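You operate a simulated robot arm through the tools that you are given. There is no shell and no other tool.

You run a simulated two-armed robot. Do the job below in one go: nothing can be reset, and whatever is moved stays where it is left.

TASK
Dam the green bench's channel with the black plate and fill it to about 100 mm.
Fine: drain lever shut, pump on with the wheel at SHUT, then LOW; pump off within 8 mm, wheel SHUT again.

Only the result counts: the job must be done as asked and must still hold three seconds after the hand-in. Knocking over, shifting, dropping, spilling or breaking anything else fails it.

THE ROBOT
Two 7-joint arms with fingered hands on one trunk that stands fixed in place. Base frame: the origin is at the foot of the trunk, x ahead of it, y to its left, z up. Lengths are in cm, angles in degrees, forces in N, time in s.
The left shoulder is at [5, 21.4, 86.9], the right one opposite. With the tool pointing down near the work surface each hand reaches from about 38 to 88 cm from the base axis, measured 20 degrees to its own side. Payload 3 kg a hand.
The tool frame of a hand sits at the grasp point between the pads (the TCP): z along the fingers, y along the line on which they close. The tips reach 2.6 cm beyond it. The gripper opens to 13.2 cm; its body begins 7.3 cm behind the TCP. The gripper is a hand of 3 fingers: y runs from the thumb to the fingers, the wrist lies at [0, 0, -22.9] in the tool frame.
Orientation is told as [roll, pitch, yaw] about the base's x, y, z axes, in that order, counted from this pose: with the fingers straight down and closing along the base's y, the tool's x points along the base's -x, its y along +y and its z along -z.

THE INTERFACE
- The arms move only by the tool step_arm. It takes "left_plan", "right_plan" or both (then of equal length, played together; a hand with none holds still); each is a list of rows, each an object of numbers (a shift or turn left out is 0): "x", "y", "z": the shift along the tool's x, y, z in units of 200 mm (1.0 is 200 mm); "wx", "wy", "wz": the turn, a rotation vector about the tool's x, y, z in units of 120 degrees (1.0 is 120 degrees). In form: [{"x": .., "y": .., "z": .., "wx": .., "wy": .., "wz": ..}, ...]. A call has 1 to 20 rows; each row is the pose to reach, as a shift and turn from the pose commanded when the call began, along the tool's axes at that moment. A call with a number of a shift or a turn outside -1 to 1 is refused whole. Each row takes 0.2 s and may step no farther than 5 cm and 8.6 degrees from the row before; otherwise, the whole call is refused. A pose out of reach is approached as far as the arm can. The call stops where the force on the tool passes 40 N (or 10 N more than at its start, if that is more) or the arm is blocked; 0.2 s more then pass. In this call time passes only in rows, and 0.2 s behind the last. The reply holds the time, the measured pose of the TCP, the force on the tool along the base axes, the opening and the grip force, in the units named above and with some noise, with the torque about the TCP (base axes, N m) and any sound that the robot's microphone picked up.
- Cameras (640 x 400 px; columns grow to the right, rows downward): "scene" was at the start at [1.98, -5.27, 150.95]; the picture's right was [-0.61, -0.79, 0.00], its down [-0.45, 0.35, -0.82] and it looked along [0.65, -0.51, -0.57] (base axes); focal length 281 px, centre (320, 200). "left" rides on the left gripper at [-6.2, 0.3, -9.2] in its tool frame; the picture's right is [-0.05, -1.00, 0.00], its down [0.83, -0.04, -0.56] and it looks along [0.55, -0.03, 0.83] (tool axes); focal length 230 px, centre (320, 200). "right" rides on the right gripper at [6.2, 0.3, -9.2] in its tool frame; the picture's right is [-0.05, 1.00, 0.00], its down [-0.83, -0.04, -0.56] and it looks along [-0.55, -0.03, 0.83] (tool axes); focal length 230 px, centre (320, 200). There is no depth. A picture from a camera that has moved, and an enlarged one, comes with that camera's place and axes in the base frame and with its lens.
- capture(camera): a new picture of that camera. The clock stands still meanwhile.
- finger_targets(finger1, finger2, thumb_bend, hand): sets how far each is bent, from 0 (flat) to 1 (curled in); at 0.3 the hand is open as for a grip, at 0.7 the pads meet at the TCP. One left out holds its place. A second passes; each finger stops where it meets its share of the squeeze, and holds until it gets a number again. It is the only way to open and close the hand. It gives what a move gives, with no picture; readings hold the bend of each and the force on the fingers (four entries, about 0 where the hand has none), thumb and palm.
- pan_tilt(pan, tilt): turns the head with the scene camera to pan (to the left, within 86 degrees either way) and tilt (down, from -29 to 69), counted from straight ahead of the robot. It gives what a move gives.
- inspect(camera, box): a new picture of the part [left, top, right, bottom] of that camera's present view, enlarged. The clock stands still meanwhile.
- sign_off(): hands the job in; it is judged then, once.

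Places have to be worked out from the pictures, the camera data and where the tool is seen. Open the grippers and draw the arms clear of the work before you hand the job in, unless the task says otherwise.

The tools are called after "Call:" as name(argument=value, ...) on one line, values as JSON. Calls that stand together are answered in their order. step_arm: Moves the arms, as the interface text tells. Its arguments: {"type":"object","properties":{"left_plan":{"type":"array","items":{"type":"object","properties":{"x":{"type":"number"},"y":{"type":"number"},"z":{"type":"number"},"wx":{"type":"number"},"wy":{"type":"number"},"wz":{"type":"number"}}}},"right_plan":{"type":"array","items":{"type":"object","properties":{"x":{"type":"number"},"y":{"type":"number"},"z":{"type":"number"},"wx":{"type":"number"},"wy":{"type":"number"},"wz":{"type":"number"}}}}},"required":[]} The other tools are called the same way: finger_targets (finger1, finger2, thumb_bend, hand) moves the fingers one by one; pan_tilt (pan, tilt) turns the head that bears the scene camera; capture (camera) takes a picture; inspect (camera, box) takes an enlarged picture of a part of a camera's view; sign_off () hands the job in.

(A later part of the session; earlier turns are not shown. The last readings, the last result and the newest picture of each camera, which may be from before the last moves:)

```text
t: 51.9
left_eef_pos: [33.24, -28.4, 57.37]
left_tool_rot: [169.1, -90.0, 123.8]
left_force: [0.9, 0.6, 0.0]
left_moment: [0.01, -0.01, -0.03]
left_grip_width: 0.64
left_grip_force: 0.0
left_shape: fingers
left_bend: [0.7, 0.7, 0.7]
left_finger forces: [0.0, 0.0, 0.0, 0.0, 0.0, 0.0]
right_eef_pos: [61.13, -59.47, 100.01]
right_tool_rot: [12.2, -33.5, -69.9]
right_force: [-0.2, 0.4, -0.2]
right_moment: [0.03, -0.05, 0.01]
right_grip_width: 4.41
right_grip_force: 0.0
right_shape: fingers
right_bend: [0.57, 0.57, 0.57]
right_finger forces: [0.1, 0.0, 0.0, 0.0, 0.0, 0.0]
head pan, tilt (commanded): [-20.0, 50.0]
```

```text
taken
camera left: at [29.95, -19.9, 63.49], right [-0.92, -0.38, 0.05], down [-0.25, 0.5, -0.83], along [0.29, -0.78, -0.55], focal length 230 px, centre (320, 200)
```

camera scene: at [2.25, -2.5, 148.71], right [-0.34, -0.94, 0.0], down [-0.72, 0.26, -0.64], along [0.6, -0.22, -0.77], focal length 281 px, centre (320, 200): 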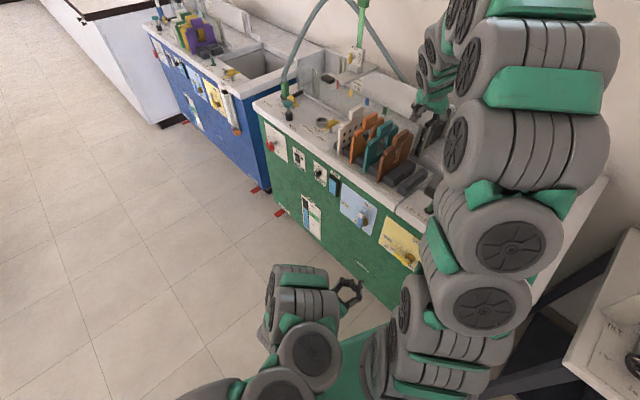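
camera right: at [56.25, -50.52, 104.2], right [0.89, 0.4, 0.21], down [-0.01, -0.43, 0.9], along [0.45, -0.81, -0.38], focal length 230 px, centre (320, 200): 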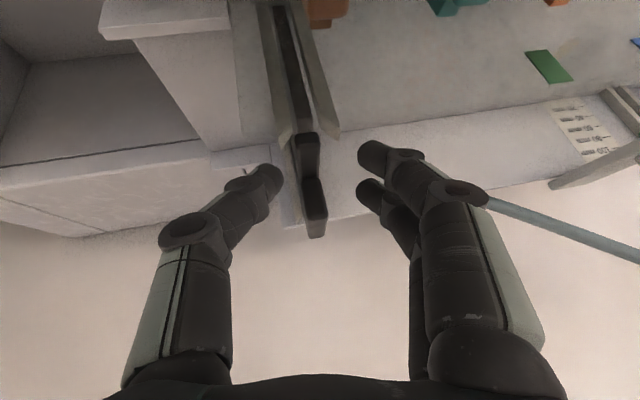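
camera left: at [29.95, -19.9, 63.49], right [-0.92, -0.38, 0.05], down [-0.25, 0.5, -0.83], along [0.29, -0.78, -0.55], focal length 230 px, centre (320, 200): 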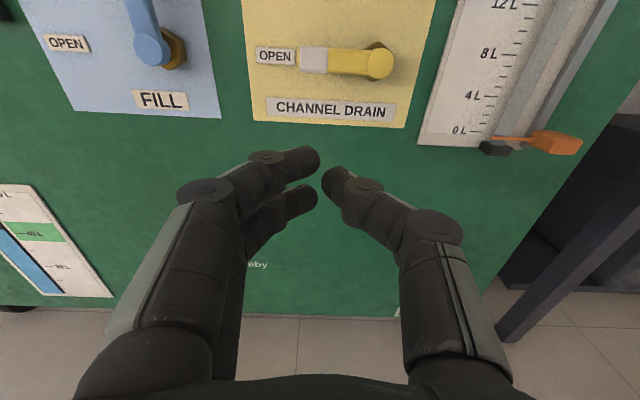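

The pinch is formed and TCP is at (U 19.7, V 39.0, z 57.4), below the lever. I advance 14 cm toward the panel under the handle.

Call:
step_arm(left_plan=[{"z": 0.175}, {"z": 0.35}, {"z": 0.525}, {"z": 0.65}, {"z": 0.7}])

Call:
capture(camera="left")

Call:
inspect(camera="left", box=[240, 60, 440, 220])

Call:
capture(camera="scene")

```text
t: 53.1
left_eef_pos: [38.38, -41.44, 57.34]
left_tool_rot: [-146.7, -90.0, 79.3]
left_force: [0.4, 0.0, 0.7]
left_moment: [0.03, 0.0, -0.03]
left_grip_width: 0.62
left_grip_force: 0.0
left_shape: fingers
left_bend: [0.7, 0.7, 0.7]
left_finger forces: [0.0, 0.0, 0.0, 0.0, 0.0, 0.0]
right_eef_pos: [61.16, -59.51, 99.86]
right_tool_rot: [12.2, -33.5, -69.8]
right_force: [-0.2, -0.2, 0.5]
right_moment: [-0.04, 0.01, 0.02]
right_grip_width: 4.41
right_grip_force: 0.1
right_shape: fingers
right_bend: [0.57, 0.57, 0.57]
right_finger forces: [0.1, 0.0, 0.0, 0.0, 0.1, 0.0]
head pan, tilt (commanded): [-20.0, 50.0]
```

```text
taken
camera left: at [35.17, -32.87, 63.54], right [-0.92, -0.38, 0.05], down [-0.25, 0.49, -0.83], along [0.29, -0.78, -0.55], focal length 230 px, centre (320, 200)
```

left: 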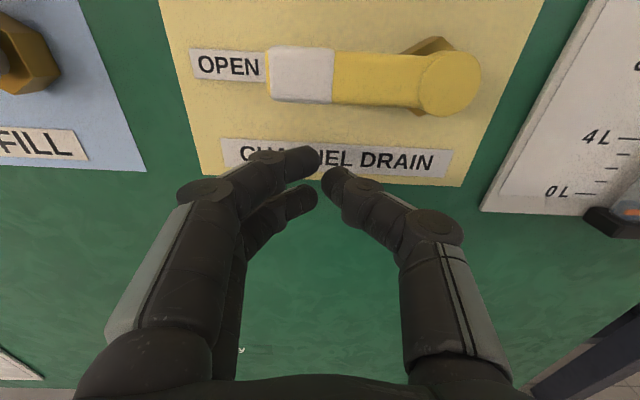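

```text
2.50 times, centred on (340, 140) of left
camera zoom: at [35.17, -32.87, 63.54], right [-0.92, -0.38, 0.05], down [-0.25, 0.49, -0.83], along [0.29, -0.78, -0.55], focal length 575 px, centre (270, 350)
```

zoom: 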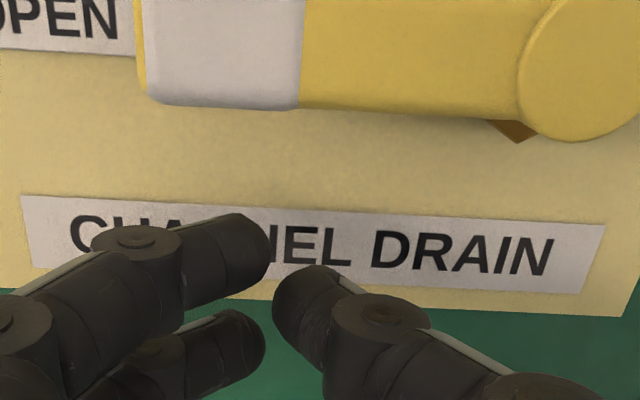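

```text
taken
camera scene: at [2.25, -2.48, 148.71], right [-0.34, -0.94, 0.0], down [-0.72, 0.26, -0.64], along [0.6, -0.22, -0.77], focal length 281 px, centre (320, 200)
```

scene: 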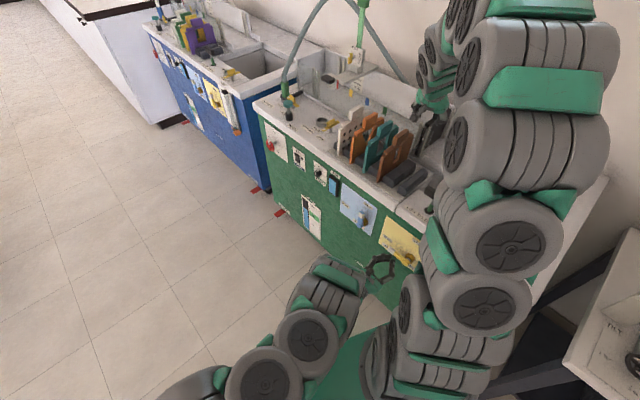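

The pinch sits right below the handle (handle bottom z≈61.5, finger top ≈59.6). I push up along the lever's arc for the first 30°.

Call:
step_arm(left_plan=[{"x": -0.083, "y": 0.004, "z": 0.03}, {"x": -0.133, "y": 0.029, "z": 0.03}, {"x": -0.1695, "y": 0.0425, "z": 0.03}, {"x": -0.208, "y": 0.051, "z": 0.03}, {"x": -0.2525, "y": 0.0545, "z": 0.03}])

Call:
capture(camera="left")

```text
t: 54.3
left_eef_pos: [39.91, -41.48, 62.59]
left_tool_rot: [47.0, -90.0, -114.4]
left_force: [0.3, 0.8, -1.0]
left_moment: [0.01, -0.02, -0.03]
left_grip_width: 0.54
left_grip_force: 0.7
left_shape: fingers
left_bend: [0.7, 0.7, 0.7]
left_finger forces: [0.9, 0.0, 0.0, 0.1, 0.2, 0.0]
right_eef_pos: [61.16, -59.49, 99.88]
right_tool_rot: [12.2, -33.5, -69.8]
right_force: [0.5, -0.5, 0.4]
right_moment: [-0.02, -0.02, 0.03]
right_grip_width: 4.38
right_grip_force: 0.0
right_shape: fingers
right_bend: [0.57, 0.57, 0.57]
right_finger forces: [0.1, 0.1, 0.1, 0.0, 0.0, 0.1]
head pan, tilt (commanded): [-20.0, 50.0]
```

```text
taken
camera left: at [36.62, -32.96, 68.57], right [-0.92, -0.39, 0.05], down [-0.25, 0.5, -0.83], along [0.29, -0.78, -0.55], focal length 230 px, centre (320, 200)
```

left: 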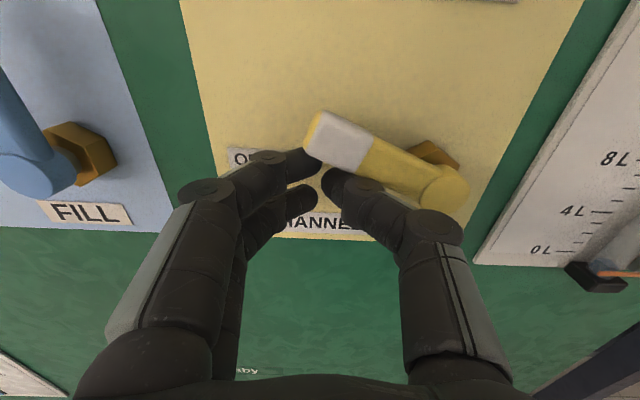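

The lever is following, now about 28° up. I continue round the arc to about 70°, easing inward along the handle.

Call:
step_arm(left_plan=[{"x": -0.0395, "y": -0.023}, {"x": -0.0835, "y": -0.0395}, {"x": -0.122, "y": -0.0625}, {"x": -0.1605, "y": -0.0885}])

Call:
capture(camera="left")

```text
t: 55.3
left_eef_pos: [38.22, -42.22, 65.68]
left_tool_rot: [-40.1, -89.9, -27.4]
left_force: [1.2, 0.6, -1.4]
left_moment: [0.03, 0.0, -0.04]
left_grip_width: 0.41
left_grip_force: 0.4
left_shape: fingers
left_bend: [0.7, 0.7, 0.7]
left_finger forces: [0.1, 0.0, 0.0, 0.1, 1.6, 0.0]
right_eef_pos: [61.26, -59.59, 99.92]
right_tool_rot: [12.1, -33.4, -69.9]
right_force: [0.3, 0.4, -0.6]
right_moment: [0.01, 0.01, -0.04]
right_grip_width: 4.42
right_grip_force: 0.1
right_shape: fingers
right_bend: [0.57, 0.57, 0.57]
right_finger forces: [0.0, 0.1, 0.0, 0.1, 0.1, 0.0]
head pan, tilt (commanded): [-20.0, 50.0]
```

```text
taken
camera left: at [35.01, -33.62, 71.76], right [-0.92, -0.38, 0.05], down [-0.25, 0.5, -0.83], along [0.29, -0.78, -0.55], focal length 230 px, centre (320, 200)
```

left: 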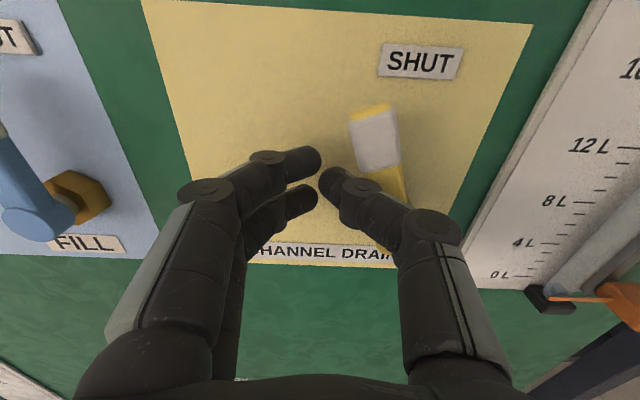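

The lever is about 75° up. I push sideways the rest of the way toward vertical.

Call:
step_arm(left_plan=[{"x": -0.03, "y": -0.0305}, {"x": -0.05, "y": -0.062}, {"x": -0.05, "y": -0.087}])

Call:
capture(camera="left")

```text
t: 56.1
left_eef_pos: [36.68, -43.06, 66.71]
left_tool_rot: [162.6, -89.9, 130.3]
left_force: [3.7, 5.1, 1.9]
left_moment: [-0.02, 0.0, 0.02]
left_grip_width: 0.16
left_grip_force: 3.4
left_shape: fingers
left_bend: [0.7, 0.7, 0.72]
left_finger forces: [0.0, 0.1, 0.0, 0.1, 6.5, 0.0]
right_eef_pos: [61.12, -59.36, 99.87]
right_tool_rot: [12.2, -33.4, -69.9]
right_force: [-0.1, 0.0, 0.4]
right_moment: [0.01, -0.01, -0.04]
right_grip_width: 4.39
right_grip_force: 0.1
right_shape: fingers
right_bend: [0.57, 0.57, 0.57]
right_finger forces: [0.0, 0.1, 0.1, 0.0, 0.0, 0.0]
head pan, tilt (commanded): [-20.0, 50.0]
```

```text
taken
camera left: at [33.48, -34.39, 72.82], right [-0.92, -0.39, 0.05], down [-0.25, 0.49, -0.83], along [0.3, -0.78, -0.55], focal length 230 px, centre (320, 200)
```

left: 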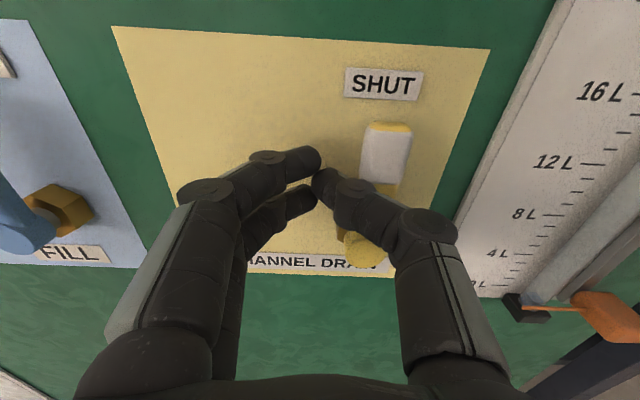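

The lever looks upright and there's about 5 N back-pressure, likely the stop. I push a few millimetres more to confirm.

Call:
step_arm(left_plan=[{"y": -0.015}, {"y": -0.025}])

Call:
inspect(camera="left", box=[300, 50, 460, 290])

```text
t: 56.7
left_eef_pos: [36.23, -43.01, 66.64]
left_tool_rot: [159.2, -90.0, 133.6]
left_force: [9.7, 8.3, 1.5]
left_moment: [-0.04, 0.02, 0.02]
left_grip_width: 0.08
left_grip_force: 6.5
left_shape: fingers
left_bend: [0.7, 0.7, 0.74]
left_finger forces: [0.0, 0.0, 0.0, 0.0, 13.2, 0.0]
right_eef_pos: [61.17, -59.33, 99.89]
right_tool_rot: [12.2, -33.5, -69.9]
right_force: [-0.2, -0.3, -0.3]
right_moment: [-0.01, -0.03, 0.01]
right_grip_width: 4.4
right_grip_force: 0.1
right_shape: fingers
right_bend: [0.57, 0.57, 0.57]
right_finger forces: [0.0, 0.0, 0.0, 0.0, 0.0, 0.1]
head pan, tilt (commanded): [-20.0, 50.0]
```

```text
1.67 times, centred on (380, 170) of left
camera zoom: at [33.05, -34.51, 72.79], right [-0.92, -0.39, 0.05], down [-0.25, 0.49, -0.83], along [0.3, -0.78, -0.55], focal length 384 px, centre (220, 250)
```

zoom: 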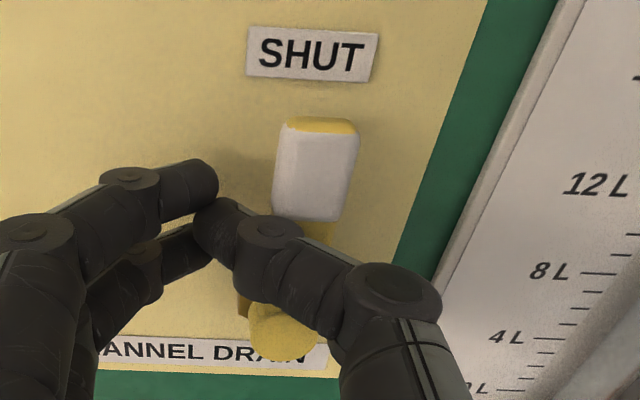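

Force rises firmly to 12 N with no more motion — the drain lever is at its SHUT stop. I back off sideways and withdraw the left hand.

Call:
step_arm(left_plan=[{"y": 0.06}, {"y": 0.1, "z": -0.1}, {"y": 0.1, "z": -0.3}, {"y": 0.1, "z": -0.5}, {"y": 0.1, "z": -0.7}])

Call:
capture(camera="left")

Call:
inspect(camera="left", box=[250, 60, 470, 220])

```text
t: 57.9
left_eef_pos: [32.42, -29.29, 67.01]
left_tool_rot: [165.1, -89.9, 127.5]
left_force: [0.8, 0.5, 0.3]
left_moment: [0.01, -0.03, -0.03]
left_grip_width: 0.59
left_grip_force: 0.0
left_shape: fingers
left_bend: [0.7, 0.7, 0.7]
left_finger forces: [0.0, 0.0, 0.0, 0.0, 0.1, 0.0]
right_eef_pos: [61.12, -59.58, 99.92]
right_tool_rot: [12.1, -33.5, -69.8]
right_force: [-0.5, 0.4, -0.4]
right_moment: [0.01, 0.02, 0.03]
right_grip_width: 4.39
right_grip_force: 0.1
right_shape: fingers
right_bend: [0.57, 0.57, 0.57]
right_finger forces: [0.0, 0.1, 0.0, 0.1, 0.1, 0.0]
head pan, tilt (commanded): [-20.0, 50.0]
```

```text
taken
camera left: at [29.26, -20.78, 72.98], right [-0.92, -0.38, 0.05], down [-0.25, 0.49, -0.83], along [0.29, -0.78, -0.55], focal length 230 px, centre (320, 200)
```

left: 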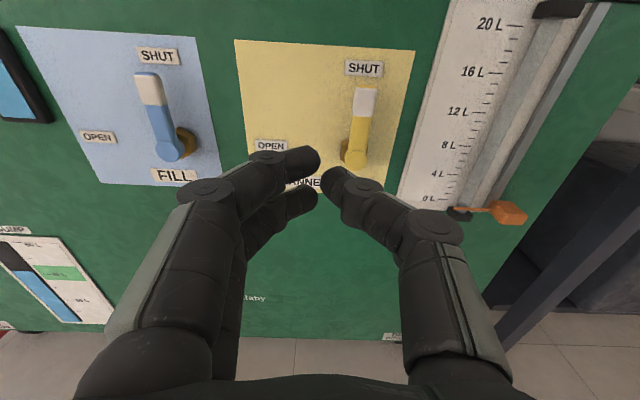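

```text
2.50 times, centred on (360, 140) of left
camera zoom: at [29.26, -20.78, 72.98], right [-0.92, -0.38, 0.05], down [-0.25, 0.49, -0.83], along [0.29, -0.78, -0.55], focal length 575 px, centre (220, 350)
```

zoom: 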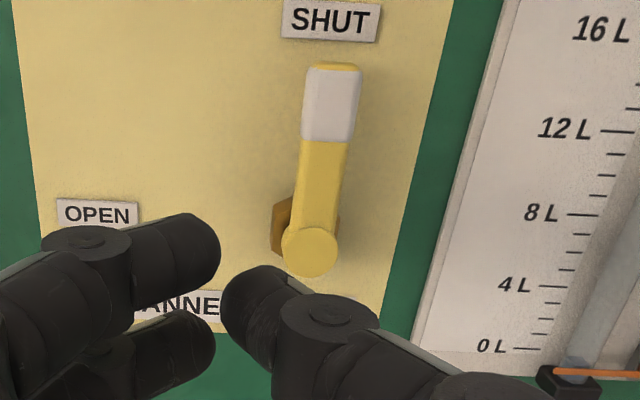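

The drain lever stands at SHUT. Now I take the left hand along the front to study the pump rocker and wheel closely, since the wheel is far out for this arm.

Call:
step_arm(left_plan=[{"y": 0.2, "z": -0.01}, {"y": 0.4, "z": -0.03}, {"y": 0.6, "z": -0.05}, {"y": 0.8, "z": -0.07}, {"y": 1.0, "z": -0.1, "x": -0.1}])

Call:
step_arm(left_plan=[{"y": 0.2, "x": -0.04}, {"y": 0.4, "x": -0.08}, {"y": 0.6, "x": -0.12}, {"y": 0.8, "x": -0.16}, {"y": 1.0, "x": -0.2}])

Call:
capture(camera="left")

Call:
capture(camera="scene")

```text
t: 59.1
left_eef_pos: [50.49, -19.95, 68.83]
left_tool_rot: [126.3, -89.9, 166.2]
left_force: [-0.5, -0.1, -0.7]
left_moment: [-0.01, 0.0, 0.0]
left_grip_width: 0.56
left_grip_force: 0.0
left_shape: fingers
left_bend: [0.7, 0.7, 0.7]
left_finger forces: [0.0, 0.1, 0.1, 0.1, 0.0, 0.0]
right_eef_pos: [61.18, -59.59, 99.97]
right_tool_rot: [12.2, -33.6, -69.8]
right_force: [-0.3, -1.0, 0.3]
right_moment: [-0.02, 0.01, -0.01]
right_grip_width: 4.38
right_grip_force: 0.1
right_shape: fingers
right_bend: [0.57, 0.57, 0.57]
right_finger forces: [0.0, 0.1, 0.0, 0.1, 0.1, 0.1]
head pan, tilt (commanded): [-20.0, 50.0]
```

```text
t: 60.3
left_eef_pos: [68.66, -12.25, 72.65]
left_tool_rot: [-140.5, -90.0, 73.1]
left_force: [0.4, -0.3, -0.5]
left_moment: [0.0, -0.01, 0.0]
left_grip_width: 0.59
left_grip_force: 0.0
left_shape: fingers
left_bend: [0.7, 0.7, 0.7]
left_finger forces: [0.0, 0.1, 0.0, 0.1, 0.0, 0.0]
right_eef_pos: [61.12, -59.53, 99.96]
right_tool_rot: [12.2, -33.5, -70.0]
right_force: [0.2, -0.6, 0.2]
right_moment: [0.0, 0.0, 0.02]
right_grip_width: 4.41
right_grip_force: 0.1
right_shape: fingers
right_bend: [0.57, 0.57, 0.57]
right_finger forces: [0.1, 0.0, 0.0, 0.1, 0.2, 0.2]
head pan, tilt (commanded): [-20.0, 50.0]
```

```text
taken
camera left: at [65.47, -3.71, 78.82], right [-0.92, -0.38, 0.05], down [-0.25, 0.49, -0.83], along [0.29, -0.78, -0.55], focal length 230 px, centre (320, 200)
```

left: 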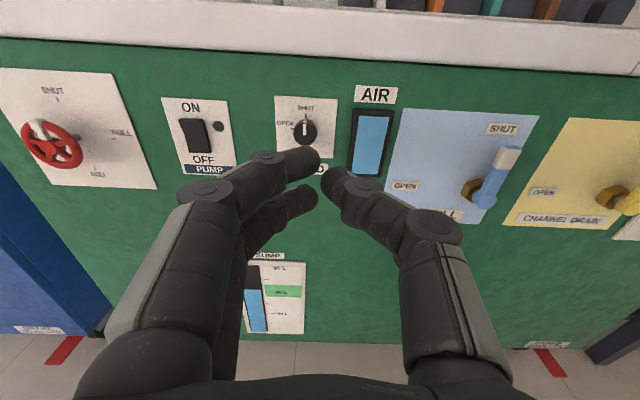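

```text
taken
camera scene: at [2.25, -2.49, 148.71], right [-0.34, -0.94, 0.0], down [-0.72, 0.26, -0.64], along [0.6, -0.22, -0.77], focal length 281 px, centre (320, 200)
```

scene: 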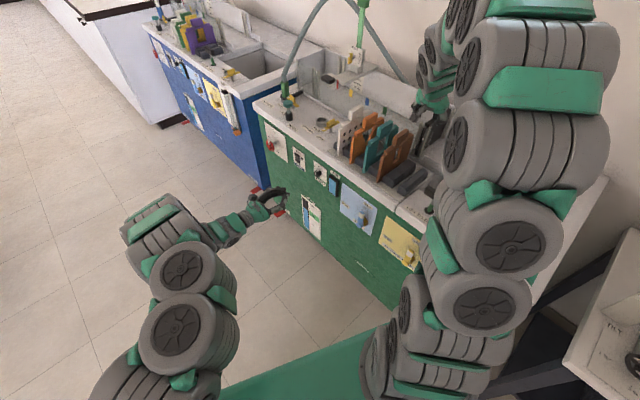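

Good full view of the controls. I zoom in on the wheel and the pump rocker.

Call:
inspect(camera="left", box=[0, 60, 160, 200])

Call:
inspect(camera="left", box=[10, 100, 106, 180])

Call:
inspect(camera="left", box=[155, 85, 251, 185])

```text
2.86 times, centred on (80, 130) of left
camera zoom: at [65.47, -3.71, 78.82], right [-0.92, -0.38, 0.05], down [-0.25, 0.49, -0.83], along [0.29, -0.78, -0.55], focal length 657 px, centre (1006, 400)
```

zoom: 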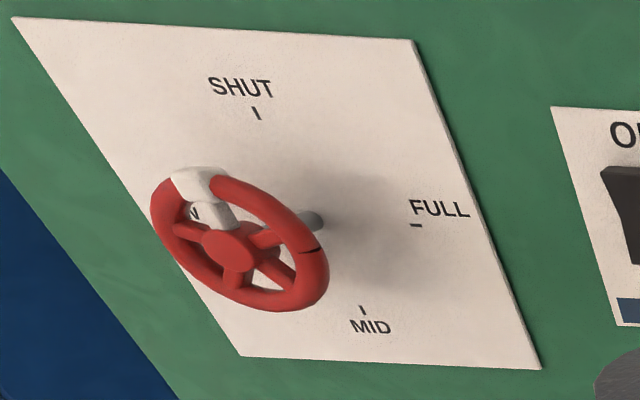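

```text
5.00 times, centred on (58, 140) of left
camera zoom: at [65.47, -3.71, 78.82], right [-0.92, -0.38, 0.05], down [-0.25, 0.49, -0.83], along [0.29, -0.78, -0.55], focal length 1150 px, centre (1630, 500)
```

zoom: 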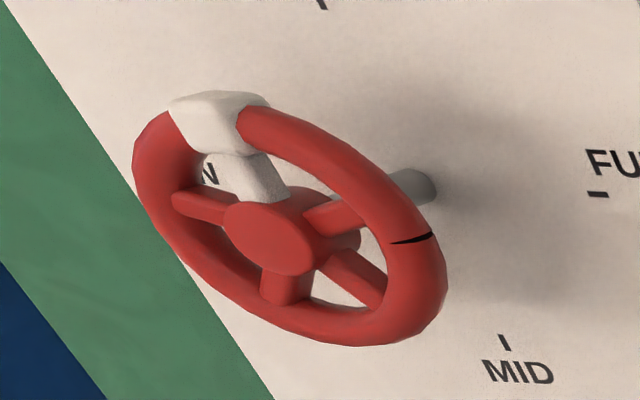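

```text
4.00 times, centred on (203, 135) of left
camera zoom: at [65.47, -3.71, 78.82], right [-0.92, -0.38, 0.05], down [-0.25, 0.49, -0.83], along [0.29, -0.78, -0.55], focal length 920 px, centre (788, 460)
```

zoom: 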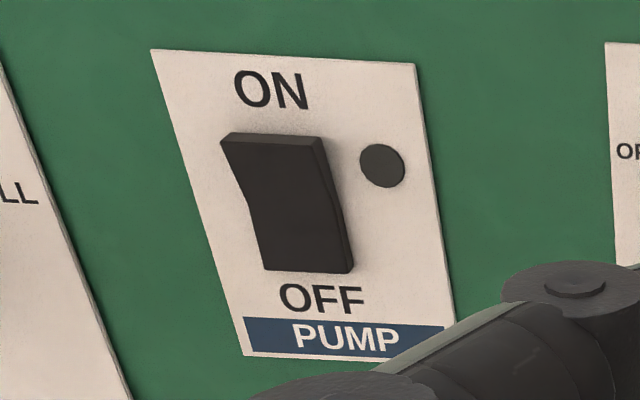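

The pump rocker's upper half stands out (OFF pressed), at about (U 73.7, z 66.8–71); the wheel is a 6 cm five-spoke wheel centred at (U 89.6, V 54.9, z 67.8), only reachable by the right arm. So the left arm becomes the level watcher: I open its fingers and raise it.

Call:
finger_targets(hand="left", finger1=0.3, finger2=0.3, thumb_bend=0.3)

Call:
step_arm(left_plan=[{"x": -0.2, "z": -0.05}, {"x": -0.4, "z": -0.1}, {"x": -0.6, "z": -0.12}, {"x": -0.8, "z": -0.12}, {"x": -1.0, "z": -0.12}])

Call:
step_arm(left_plan=[{"x": -0.2}, {"x": -0.4}, {"x": -0.6}, {"x": -0.8}, {"x": -1.0}])

Call:
step_arm(left_plan=[{"x": -0.2, "z": 0.03, "y": 0.02}, {"x": -0.4, "z": 0.06, "y": 0.04}, {"x": -0.6, "z": 0.09, "y": 0.06}, {"x": -0.8, "z": 0.12, "y": 0.08}, {"x": -1.0, "z": 0.15, "y": 0.1}])

Call:
capture(camera="left")

```text
t: 61.3
left_eef_pos: [68.65, -12.28, 72.68]
left_tool_rot: [177.0, -90.0, 115.9]
left_force: [-0.1, 0.2, -0.5]
left_moment: [-0.03, 0.03, 0.01]
left_grip_width: 13.39
left_grip_force: 0.1
left_shape: fingers
left_bend: [0.3, 0.3, 0.3]
left_finger forces: [0.0, 0.0, 0.0, 0.0, 0.1, 0.0]
right_eef_pos: [61.14, -59.51, 99.9]
right_tool_rot: [12.2, -33.4, -69.8]
right_force: [0.5, 0.1, -0.1]
right_moment: [0.0, 0.02, 0.0]
right_grip_width: 4.4
right_grip_force: 0.1
right_shape: fingers
right_bend: [0.57, 0.57, 0.57]
right_finger forces: [0.0, 0.0, 0.0, 0.0, 0.1, 0.0]
head pan, tilt (commanded): [-20.0, 50.0]
```

```text
t: 62.5
left_eef_pos: [67.74, -9.87, 92.84]
left_tool_rot: [-29.5, -90.0, -37.9]
left_force: [0.9, 0.3, -0.6]
left_moment: [0.05, 0.04, 0.04]
left_grip_width: 13.39
left_grip_force: 0.0
left_shape: fingers
left_bend: [0.3, 0.3, 0.3]
left_finger forces: [0.1, 0.0, 0.0, 0.1, 0.0, 0.0]
right_eef_pos: [61.16, -59.55, 99.96]
right_tool_rot: [12.2, -33.4, -69.9]
right_force: [-0.4, -0.5, -0.7]
right_moment: [0.02, -0.02, 0.01]
right_grip_width: 4.41
right_grip_force: 0.2
right_shape: fingers
right_bend: [0.57, 0.57, 0.57]
right_finger forces: [0.1, 0.0, 0.0, 0.1, 0.0, 0.1]
head pan, tilt (commanded): [-20.0, 50.0]
```

```text
t: 63.7
left_eef_pos: [68.08, -9.75, 112.94]
left_tool_rot: [156.4, -90.0, 136.2]
left_force: [0.0, -0.3, -0.2]
left_moment: [-0.04, -0.02, 0.0]
left_grip_width: 13.44
left_grip_force: 0.1
left_shape: fingers
left_bend: [0.3, 0.3, 0.3]
left_finger forces: [0.0, 0.1, 0.0, 0.0, 0.1, 0.0]
right_eef_pos: [61.25, -59.5, 99.94]
right_tool_rot: [12.2, -33.5, -69.9]
right_force: [0.8, 0.3, 0.2]
right_moment: [-0.02, -0.02, 0.02]
right_grip_width: 4.42
right_grip_force: 0.0
right_shape: fingers
right_bend: [0.57, 0.57, 0.57]
right_finger forces: [0.0, 0.1, 0.1, 0.0, 0.0, 0.1]
head pan, tilt (commanded): [-20.0, 50.0]
```

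```text
t: 64.9
left_eef_pos: [70.72, -12.01, 132.8]
left_tool_rot: [-134.1, -89.9, 66.8]
left_force: [-0.1, -0.3, 0.4]
left_moment: [-0.01, 0.01, 0.02]
left_grip_width: 13.4
left_grip_force: 0.0
left_shape: fingers
left_bend: [0.3, 0.3, 0.3]
left_finger forces: [0.1, 0.0, 0.0, 0.0, 0.0, 0.0]
right_eef_pos: [61.2, -59.58, 99.95]
right_tool_rot: [12.2, -33.4, -69.8]
right_force: [-0.3, -0.1, 0.5]
right_moment: [0.0, -0.01, -0.04]
right_grip_width: 4.4
right_grip_force: 0.1
right_shape: fingers
right_bend: [0.57, 0.57, 0.57]
right_finger forces: [0.0, 0.1, 0.0, 0.0, 0.1, 0.0]
head pan, tilt (commanded): [-20.0, 50.0]
```

```text
taken
camera left: at [67.5, -3.51, 138.88], right [-0.92, -0.38, 0.05], down [-0.25, 0.5, -0.83], along [0.29, -0.78, -0.55], focal length 230 px, centre (320, 200)
```

left: 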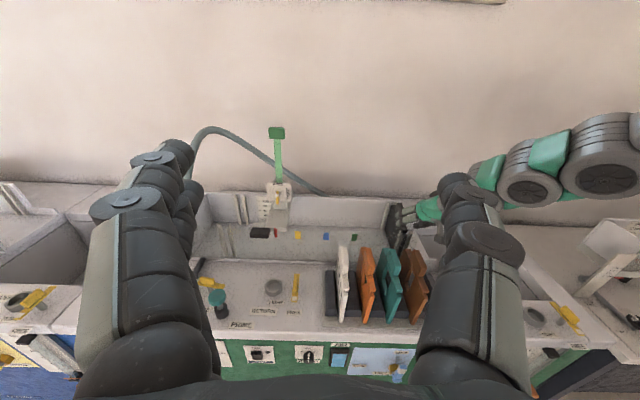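

From here the left camera looks into the whole channel. I zoom on the scale and the dam.

Call:
inspect(camera="left", box=[230, 185, 310, 235])

Call:
inspect(camera="left", box=[340, 190, 440, 270])

```text
8.00 times, centred on (270, 210) of left
camera zoom: at [67.5, -3.51, 138.88], right [-0.92, -0.38, 0.05], down [-0.25, 0.5, -0.83], along [0.29, -0.78, -0.55], focal length 1841 px, centre (720, 120)
```

zoom: 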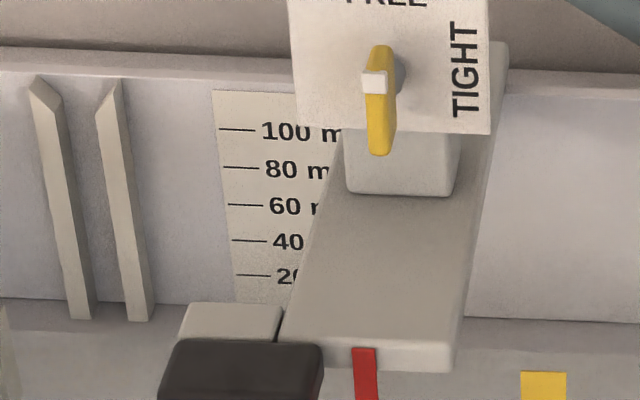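

```text
5.00 times, centred on (390, 230) of left
camera zoom: at [67.5, -3.51, 138.88], right [-0.92, -0.38, 0.05], down [-0.25, 0.5, -0.83], along [0.29, -0.78, -0.55], focal length 1150 px, centre (-30, 50)
```

zoom: 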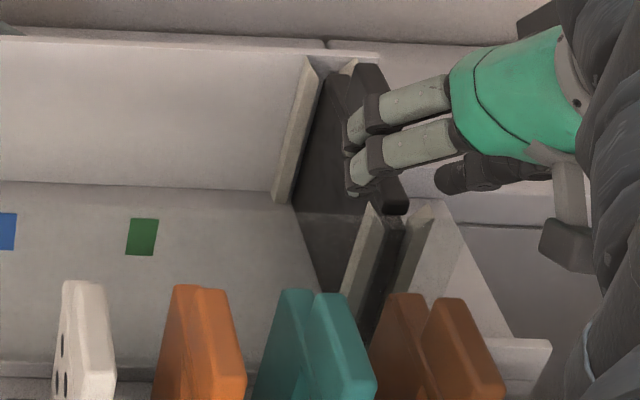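

The scale is fully readable here (20 to 100 mm ticks) and the dam closes the channel, so the left hand stays as watcher. Now I bring the right hand up and back out in front of the bench.

Call:
step_arm(right_plan=[{"x": -0.11, "y": 0.035, "z": -0.163}, {"x": -0.221, "y": 0.0705, "z": -0.326}, {"x": -0.054, "y": 0.085, "z": -0.436}, {"x": 0.112, "y": 0.099, "z": -0.545}, {"x": 0.279, "y": 0.114, "z": -0.655}, {"x": 0.445, "y": 0.128, "z": -0.765}, {"x": 0.612, "y": 0.1425, "z": -0.8745}])

Call:
step_arm(right_plan=[{"x": 0.1666, "y": 0.0144, "z": -0.1097}, {"x": 0.3332, "y": 0.0288, "z": -0.2194}, {"x": 0.4998, "y": 0.0432, "z": -0.3291}, {"x": 0.6664, "y": 0.0576, "z": -0.4388}])

Call:
step_arm(right_plan=[{"x": 0.083, "y": -0.026, "z": 0.122}, {"x": 0.166, "y": -0.053, "z": 0.245}, {"x": 0.25, "y": 0.1, "z": 0.39}, {"x": 0.33, "y": 0.28, "z": 0.54}, {"x": 0.41, "y": 0.46, "z": 0.68}, {"x": 0.49, "y": 0.64, "z": 0.82}, {"x": 0.535, "y": 0.824, "z": 0.92}])

Call:
capture(camera="scene")

```text
t: 66.5
left_eef_pos: [70.74, -12.0, 132.69]
left_tool_rot: [104.1, -90.0, -171.4]
left_force: [0.2, 0.6, -0.3]
left_moment: [0.02, -0.03, -0.01]
left_grip_width: 13.41
left_grip_force: 0.0
left_shape: fingers
left_bend: [0.3, 0.3, 0.3]
left_finger forces: [0.0, 0.1, 0.0, 0.1, 0.1, 0.1]
right_eef_pos: [53.45, -40.84, 107.87]
right_tool_rot: [12.2, -33.5, -69.8]
right_force: [-0.4, 0.9, 0.4]
right_moment: [-0.02, 0.02, 0.01]
right_grip_width: 4.41
right_grip_force: 0.1
right_shape: fingers
right_bend: [0.57, 0.57, 0.57]
right_finger forces: [0.1, 0.0, 0.1, 0.1, 0.0, 0.1]
head pan, tilt (commanded): [-20.0, 50.0]
```

```text
t: 67.5
left_eef_pos: [70.72, -11.97, 132.62]
left_tool_rot: [169.4, -90.0, 123.3]
left_force: [-1.2, -0.2, 0.4]
left_moment: [-0.03, 0.02, -0.02]
left_grip_width: 13.42
left_grip_force: 0.0
left_shape: fingers
left_bend: [0.3, 0.3, 0.3]
left_finger forces: [0.0, 0.0, 0.0, 0.0, 0.0, 0.0]
right_eef_pos: [47.22, -26.09, 108.01]
right_tool_rot: [12.4, -33.4, -70.0]
right_force: [0.6, 0.2, -0.1]
right_moment: [0.0, -0.02, 0.04]
right_grip_width: 4.43
right_grip_force: 0.0
right_shape: fingers
right_bend: [0.57, 0.57, 0.57]
right_finger forces: [0.1, 0.1, 0.1, 0.0, 0.0, 0.0]
head pan, tilt (commanded): [-20.0, 50.0]
```

```text
t: 69.1
left_eef_pos: [70.84, -11.97, 132.73]
left_tool_rot: [-20.4, -89.9, -47.0]
left_force: [0.8, 0.5, -1.3]
left_moment: [-0.02, -0.02, 0.01]
left_grip_width: 13.39
left_grip_force: 0.0
left_shape: fingers
left_bend: [0.3, 0.3, 0.3]
left_finger forces: [0.1, 0.1, 0.0, 0.0, 0.0, 0.0]
right_eef_pos: [65.67, -18.46, 90.15]
right_tool_rot: [12.4, -33.5, -69.9]
right_force: [0.1, 0.2, -0.1]
right_moment: [-0.01, 0.05, 0.0]
right_grip_width: 4.43
right_grip_force: 0.0
right_shape: fingers
right_bend: [0.57, 0.57, 0.57]
right_finger forces: [0.0, 0.0, 0.1, 0.1, 0.0, 0.1]
head pan, tilt (commanded): [-20.0, 50.0]
```

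```text
taken
camera scene: at [2.25, -2.48, 148.71], right [-0.34, -0.94, 0.0], down [-0.72, 0.26, -0.64], along [0.6, -0.22, -0.77], focal length 281 px, centre (320, 200)
```

scene: 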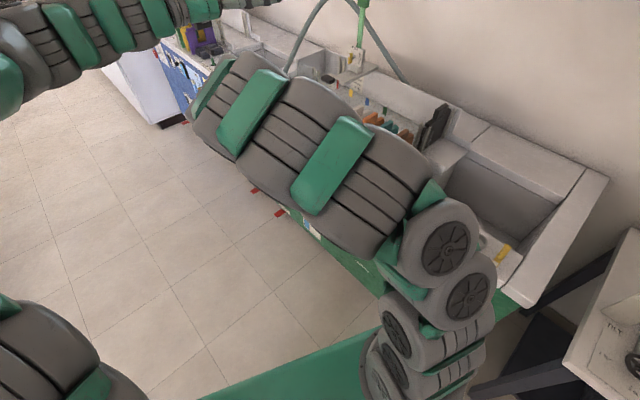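

The right hand is clear in front of the bench at (U 53.5, V 42.4, z 90). I now turn it to point forward toward the panel (about 40° off the bench line), shifting 6 cm along.

Call:
step_arm(right_plan=[{"x": 0.001, "y": 0.033, "z": 0.006, "wx": -0.0343, "wy": -0.045, "wz": -0.0286}, {"x": 0.002, "y": 0.066, "z": 0.012, "wx": -0.0685, "wy": -0.09, "wz": -0.0571}, {"x": 0.004, "y": 0.098, "z": 0.019, "wx": -0.1028, "wy": -0.1351, "wz": -0.0857}, {"x": 0.005, "y": 0.131, "z": 0.025, "wx": -0.1371, "wy": -0.1801, "wz": -0.1143}, {"x": 0.006, "y": 0.164, "z": 0.031, "wx": -0.1713, "wy": -0.2251, "wz": -0.1428}, {"x": 0.007, "y": 0.197, "z": 0.037, "wx": -0.2056, "wy": -0.2701, "wz": -0.1714}, {"x": 0.009, "y": 0.229, "z": 0.044, "wx": -0.2399, "wy": -0.3152, "wz": -0.2}, {"x": 0.01, "y": 0.262, "z": 0.05, "wx": -0.2741, "wy": -0.3602, "wz": -0.2285}, {"x": 0.011, "y": 0.295, "z": 0.056, "wx": -0.3084, "wy": -0.4052, "wz": -0.2571}])

Call:
capture(camera="right")

Call:
capture(camera="scene")

```text
t: 71.1
left_eef_pos: [70.89, -12.06, 132.67]
left_tool_rot: [-108.9, -90.0, 41.6]
left_force: [0.4, -0.1, -0.2]
left_moment: [-0.05, 0.05, 0.01]
left_grip_width: 13.43
left_grip_force: 0.1
left_shape: fingers
left_bend: [0.3, 0.3, 0.3]
left_finger forces: [0.1, 0.1, 0.1, 0.0, 0.0, 0.0]
right_eef_pos: [71.31, -16.26, 90.04]
right_tool_rot: [-160.0, -90.0, 142.5]
right_force: [-0.2, -0.3, 1.3]
right_moment: [0.0, 0.02, -0.02]
right_grip_width: 4.45
right_grip_force: 0.0
right_shape: fingers
right_bend: [0.57, 0.57, 0.57]
right_finger forces: [0.0, 0.0, 0.0, 0.0, 0.1, 0.1]
right hand out of reach, approached as far as the arm can: row 5
head pan, tilt (commanded): [-20.0, 50.0]
```

```text
taken
camera right: at [62.67, -13.12, 84.03], right [0.3, 0.95, 0.05], down [-0.54, 0.12, 0.83], along [0.79, -0.27, 0.56], focal length 230 px, centre (320, 200)
```

right: 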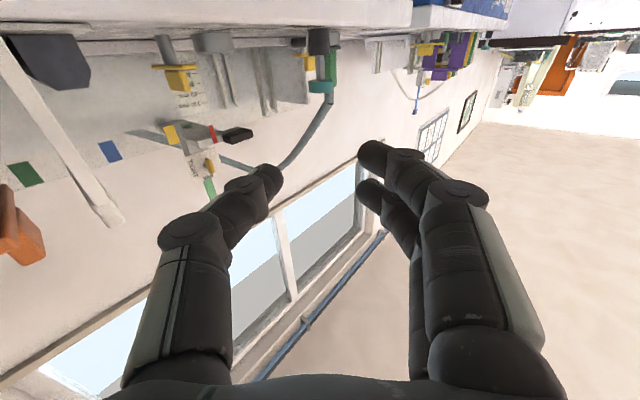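

```text
taken
camera scene: at [2.25, -2.48, 148.71], right [-0.34, -0.94, 0.0], down [-0.72, 0.26, -0.64], along [0.6, -0.22, -0.77], focal length 281 px, centre (320, 200)
```

scene: 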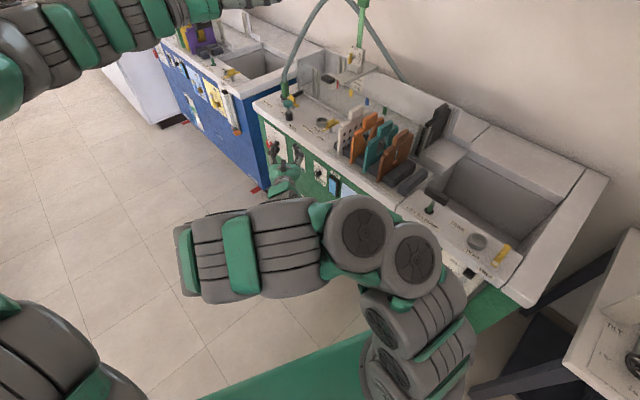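

The right hand now points along the panel as planned. I shape it to a single extended finger: finger 1 out, finger 2 and thumb curled.

Call:
finger_targets(hand="right", finger1=0.45, finger2=1.0, thumb_bend=1.0)

Call:
capture(camera="right")

Call:
inspect(camera="scene", box=[240, 110, 360, 220])

```text
t: 72.1
left_eef_pos: [70.64, -11.89, 132.72]
left_tool_rot: [-165.1, -90.0, 97.6]
left_force: [-0.4, -0.2, 0.3]
left_moment: [0.0, 0.0, -0.02]
left_grip_width: 13.39
left_grip_force: 0.1
left_shape: fingers
left_bend: [0.3, 0.3, 0.3]
left_finger forces: [0.0, 0.0, 0.0, 0.0, 0.0, 0.1]
right_eef_pos: [71.29, -16.21, 90.07]
right_tool_rot: [89.2, -90.0, -106.5]
right_force: [-0.9, -0.6, 0.8]
right_moment: [-0.01, -0.03, 0.01]
right_grip_width: 3.02
right_grip_force: 0.1
right_shape: fingers
right_bend: [0.45, 0.89, 0.91]
right_finger forces: [0.0, 0.1, 0.1, 0.0, 0.0, 0.0]
head pan, tilt (commanded): [-20.0, 50.0]
```

```text
taken
camera right: at [62.67, -13.13, 84.02], right [0.3, 0.95, 0.05], down [-0.54, 0.12, 0.83], along [0.79, -0.28, 0.55], focal length 230 px, centre (320, 200)
```

right: 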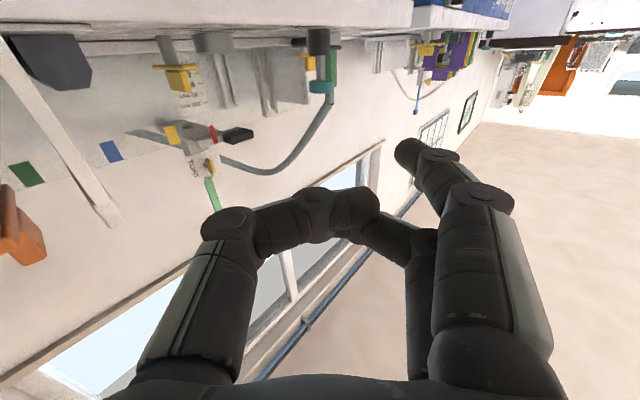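

```text
3.64 times, centred on (300, 165) of scene
camera zoom: at [2.25, -2.48, 148.71], right [-0.34, -0.94, 0.0], down [-0.72, 0.26, -0.64], along [0.6, -0.22, -0.77], focal length 1021 px, centre (393, 327)
```

zoom: 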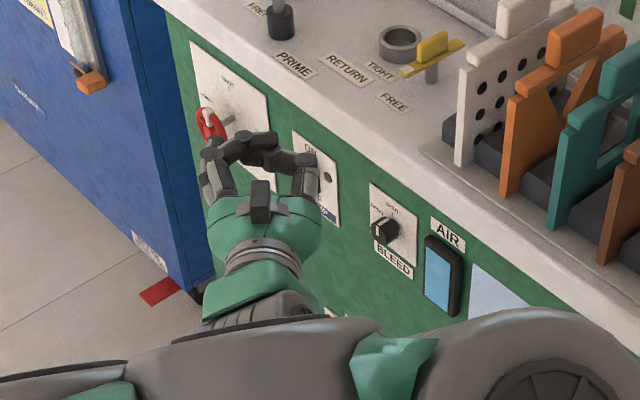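

Finger 1 sits on the robot side, so the curled thumb would lead toward the panel. A plain pinch is better here since its thumb tip leads toward the panel and is slim vertically; I reopen and form a pinch.

Call:
finger_targets(hand="right", finger1=0.45, finger2=0.45, thumb_bend=0.4)

Call:
finger_targets(hand="right", finger1=0.7, finger2=0.7, thumb_bend=0.7)

Call:
capture(camera="right")

Call:
inspect(camera="scene", box=[240, 110, 360, 220])

```text
t: 73.1
left_eef_pos: [70.73, -11.98, 132.68]
left_tool_rot: [-139.0, -90.0, 71.6]
left_force: [0.9, 0.7, 0.1]
left_moment: [0.03, 0.01, -0.02]
left_grip_width: 13.39
left_grip_force: 0.1
left_shape: fingers
left_bend: [0.3, 0.3, 0.3]
left_finger forces: [0.0, 0.0, 0.0, 0.0, 0.0, 0.1]
right_eef_pos: [71.23, -16.24, 89.98]
right_tool_rot: [94.0, -89.9, -111.5]
right_force: [-0.9, 0.9, 0.5]
right_moment: [-0.01, 0.0, 0.03]
right_grip_width: 9.27
right_grip_force: 0.1
right_shape: fingers
right_bend: [0.45, 0.45, 0.4]
right_finger forces: [0.1, 0.1, 0.0, 0.0, 0.0, 0.0]
head pan, tilt (commanded): [-20.0, 50.0]
```

```text
t: 74.1
left_eef_pos: [70.8, -11.99, 132.66]
left_tool_rot: [-153.2, -90.0, 85.8]
left_force: [-0.9, -0.1, 0.1]
left_moment: [-0.03, -0.01, 0.0]
left_grip_width: 13.39
left_grip_force: 0.0
left_shape: fingers
left_bend: [0.3, 0.3, 0.3]
left_finger forces: [0.1, 0.0, 0.0, 0.1, 0.0, 0.1]
right_eef_pos: [71.31, -16.19, 90.08]
right_tool_rot: [91.3, -90.0, -108.6]
right_force: [-0.2, 0.1, 0.1]
right_moment: [-0.01, 0.01, 0.01]
right_grip_width: 0.6
right_grip_force: 0.1
right_shape: fingers
right_bend: [0.7, 0.7, 0.7]
right_finger forces: [0.1, 0.0, 0.1, 0.0, 0.0, 0.0]
head pan, tilt (commanded): [-20.0, 50.0]
```

```text
taken
camera right: at [62.67, -13.13, 84.03], right [0.3, 0.95, 0.05], down [-0.54, 0.12, 0.83], along [0.79, -0.28, 0.55], focal length 230 px, centre (320, 200)
```

right: 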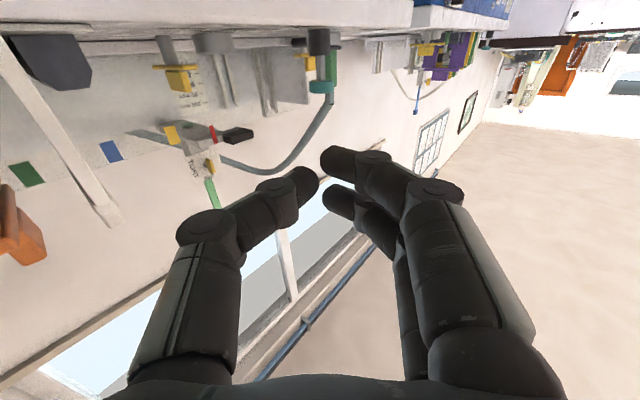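

```text
3.64 times, centred on (300, 165) of scene
camera zoom: at [2.25, -2.48, 148.71], right [-0.34, -0.94, 0.0], down [-0.72, 0.26, -0.64], along [0.6, -0.22, -0.77], focal length 1021 px, centre (393, 327)
```

zoom: 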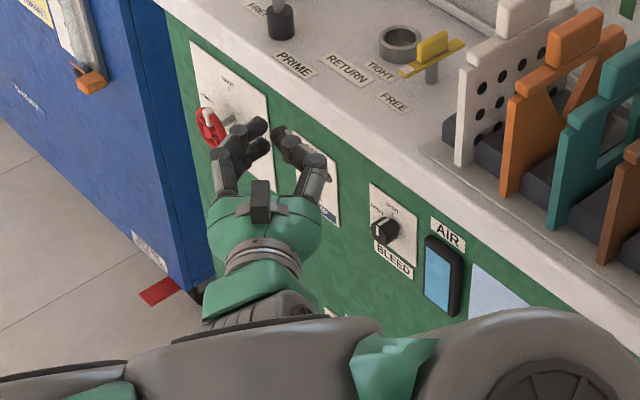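

The claw shape is clear now: at this hand angle finger 1 points straight at the panel and the thumb lies parallel to it. I set finger 1 at 0.60, thumb at 0.63, and open finger 2 out of the way, then lower the hand to the rocker's height.

Call:
finger_targets(hand="right", finger1=0.6, finger2=0.38, thumb_bend=0.63)

Call:
step_arm(right_plan=[{"x": 0.2}, {"x": 0.4}, {"x": 0.6}, {"x": 0.8}, {"x": 0.985}])

Call:
capture(camera="right")

Call:
capture(camera="scene")

```text
t: 75.1
left_eef_pos: [70.77, -11.94, 132.7]
left_tool_rot: [-142.9, -90.1, 75.6]
left_force: [-0.6, -0.1, 0.9]
left_moment: [0.04, 0.02, -0.01]
left_grip_width: 13.42
left_grip_force: 0.1
left_shape: fingers
left_bend: [0.3, 0.3, 0.3]
left_finger forces: [0.0, 0.0, 0.0, 0.0, 0.1, 0.0]
right_eef_pos: [71.25, -16.19, 90.2]
right_tool_rot: [95.5, -90.1, -112.8]
right_force: [0.3, -0.3, -0.1]
right_moment: [-0.02, 0.01, 0.01]
right_grip_width: 2.93
right_grip_force: 0.2
right_shape: fingers
right_bend: [0.6, 0.38, 0.63]
right_finger forces: [0.0, 0.0, 0.1, 0.0, 0.1, 0.0]
head pan, tilt (commanded): [-20.0, 50.0]
```

```text
t: 76.3
left_eef_pos: [70.81, -11.97, 132.71]
left_tool_rot: [-107.5, -90.0, 40.3]
left_force: [-0.2, 0.6, 0.3]
left_moment: [-0.03, -0.03, -0.02]
left_grip_width: 13.42
left_grip_force: 0.0
left_shape: fingers
left_bend: [0.3, 0.3, 0.3]
left_finger forces: [0.0, 0.1, 0.0, 0.0, 0.0, 0.1]
right_eef_pos: [71.46, -16.25, 70.44]
right_tool_rot: [-174.2, -90.0, 156.9]
right_force: [0.1, 0.2, -0.4]
right_moment: [-0.02, -0.01, 0.04]
right_grip_width: 3.01
right_grip_force: 0.0
right_shape: fingers
right_bend: [0.6, 0.38, 0.63]
right_finger forces: [0.1, 0.0, 0.1, 0.1, 0.0, 0.0]
head pan, tilt (commanded): [-20.0, 50.0]
```

```text
taken
camera right: at [62.93, -13.07, 64.23], right [0.3, 0.95, 0.05], down [-0.54, 0.12, 0.83], along [0.79, -0.27, 0.55], focal length 230 px, centre (320, 200)
```

right: 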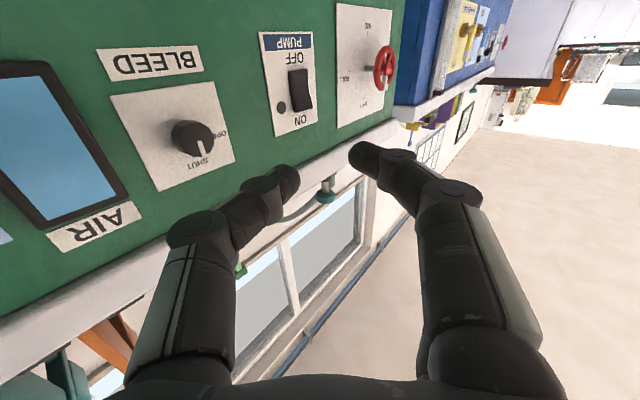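

```text
taken
camera scene: at [2.25, -2.48, 148.71], right [-0.34, -0.94, 0.0], down [-0.72, 0.26, -0.64], along [0.6, -0.22, -0.77], focal length 281 px, centre (320, 200)
```

scene: 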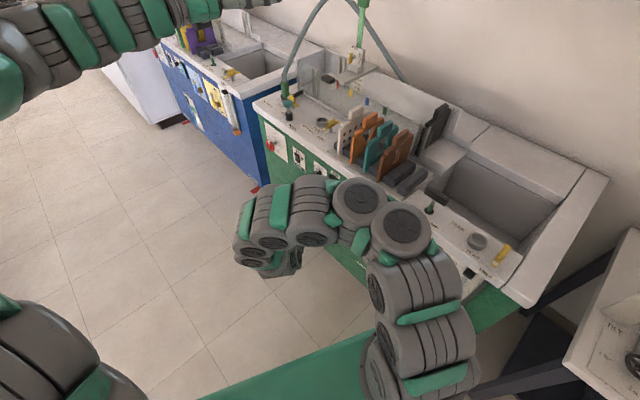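

The right camera now sees the panel from below: bleed, pump and wheel are all in view. I move to just in front of the pump rocker's upper half.

Call:
step_arm(right_plan=[{"y": 0.0425, "z": 0.1945}, {"y": 0.085, "z": 0.389}, {"y": 0.1275, "z": 0.5835}, {"y": 0.17, "z": 0.778}])

Call:
capture(camera="right")

Call:
inspect(camera="scene", box=[230, 110, 350, 220])

```text
t: 77.3
left_eef_pos: [70.86, -12.01, 132.72]
left_tool_rot: [-141.4, -89.9, 74.0]
left_force: [0.7, -0.7, 0.3]
left_moment: [-0.03, 0.02, 0.01]
left_grip_width: 13.43
left_grip_force: 0.0
left_shape: fingers
left_bend: [0.3, 0.3, 0.3]
left_finger forces: [0.0, 0.0, 0.0, 0.0, 0.1, 0.0]
right_eef_pos: [87.15, -17.42, 70.34]
right_tool_rot: [-68.9, -90.0, 51.5]
right_force: [0.5, -0.4, 0.1]
right_moment: [0.02, -0.03, -0.01]
right_grip_width: 2.97
right_grip_force: 0.0
right_shape: fingers
right_bend: [0.6, 0.38, 0.63]
right_finger forces: [0.0, 0.1, 0.1, 0.0, 0.0, 0.0]
head pan, tilt (commanded): [-20.0, 50.0]
```

```text
taken
camera right: at [78.62, -14.42, 64.15], right [0.3, 0.95, 0.05], down [-0.54, 0.12, 0.83], along [0.79, -0.27, 0.55], focal length 230 px, centre (320, 200)
```

right: 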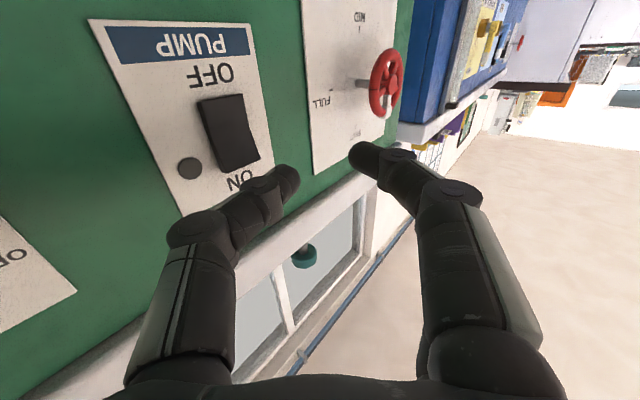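

```text
3.64 times, centred on (290, 165) of scene
camera zoom: at [2.25, -2.49, 148.71], right [-0.34, -0.94, 0.0], down [-0.72, 0.26, -0.64], along [0.6, -0.22, -0.77], focal length 1021 px, centre (429, 327)
```

zoom: 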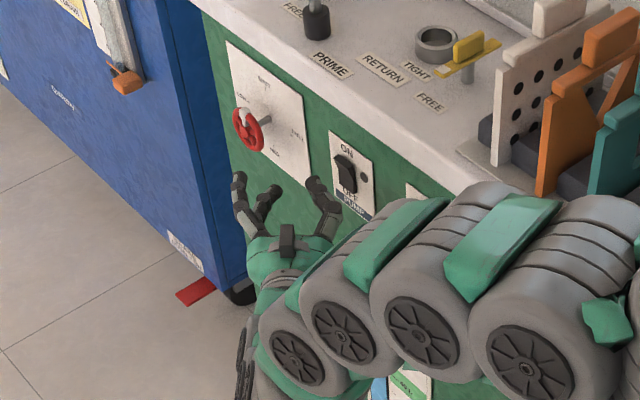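

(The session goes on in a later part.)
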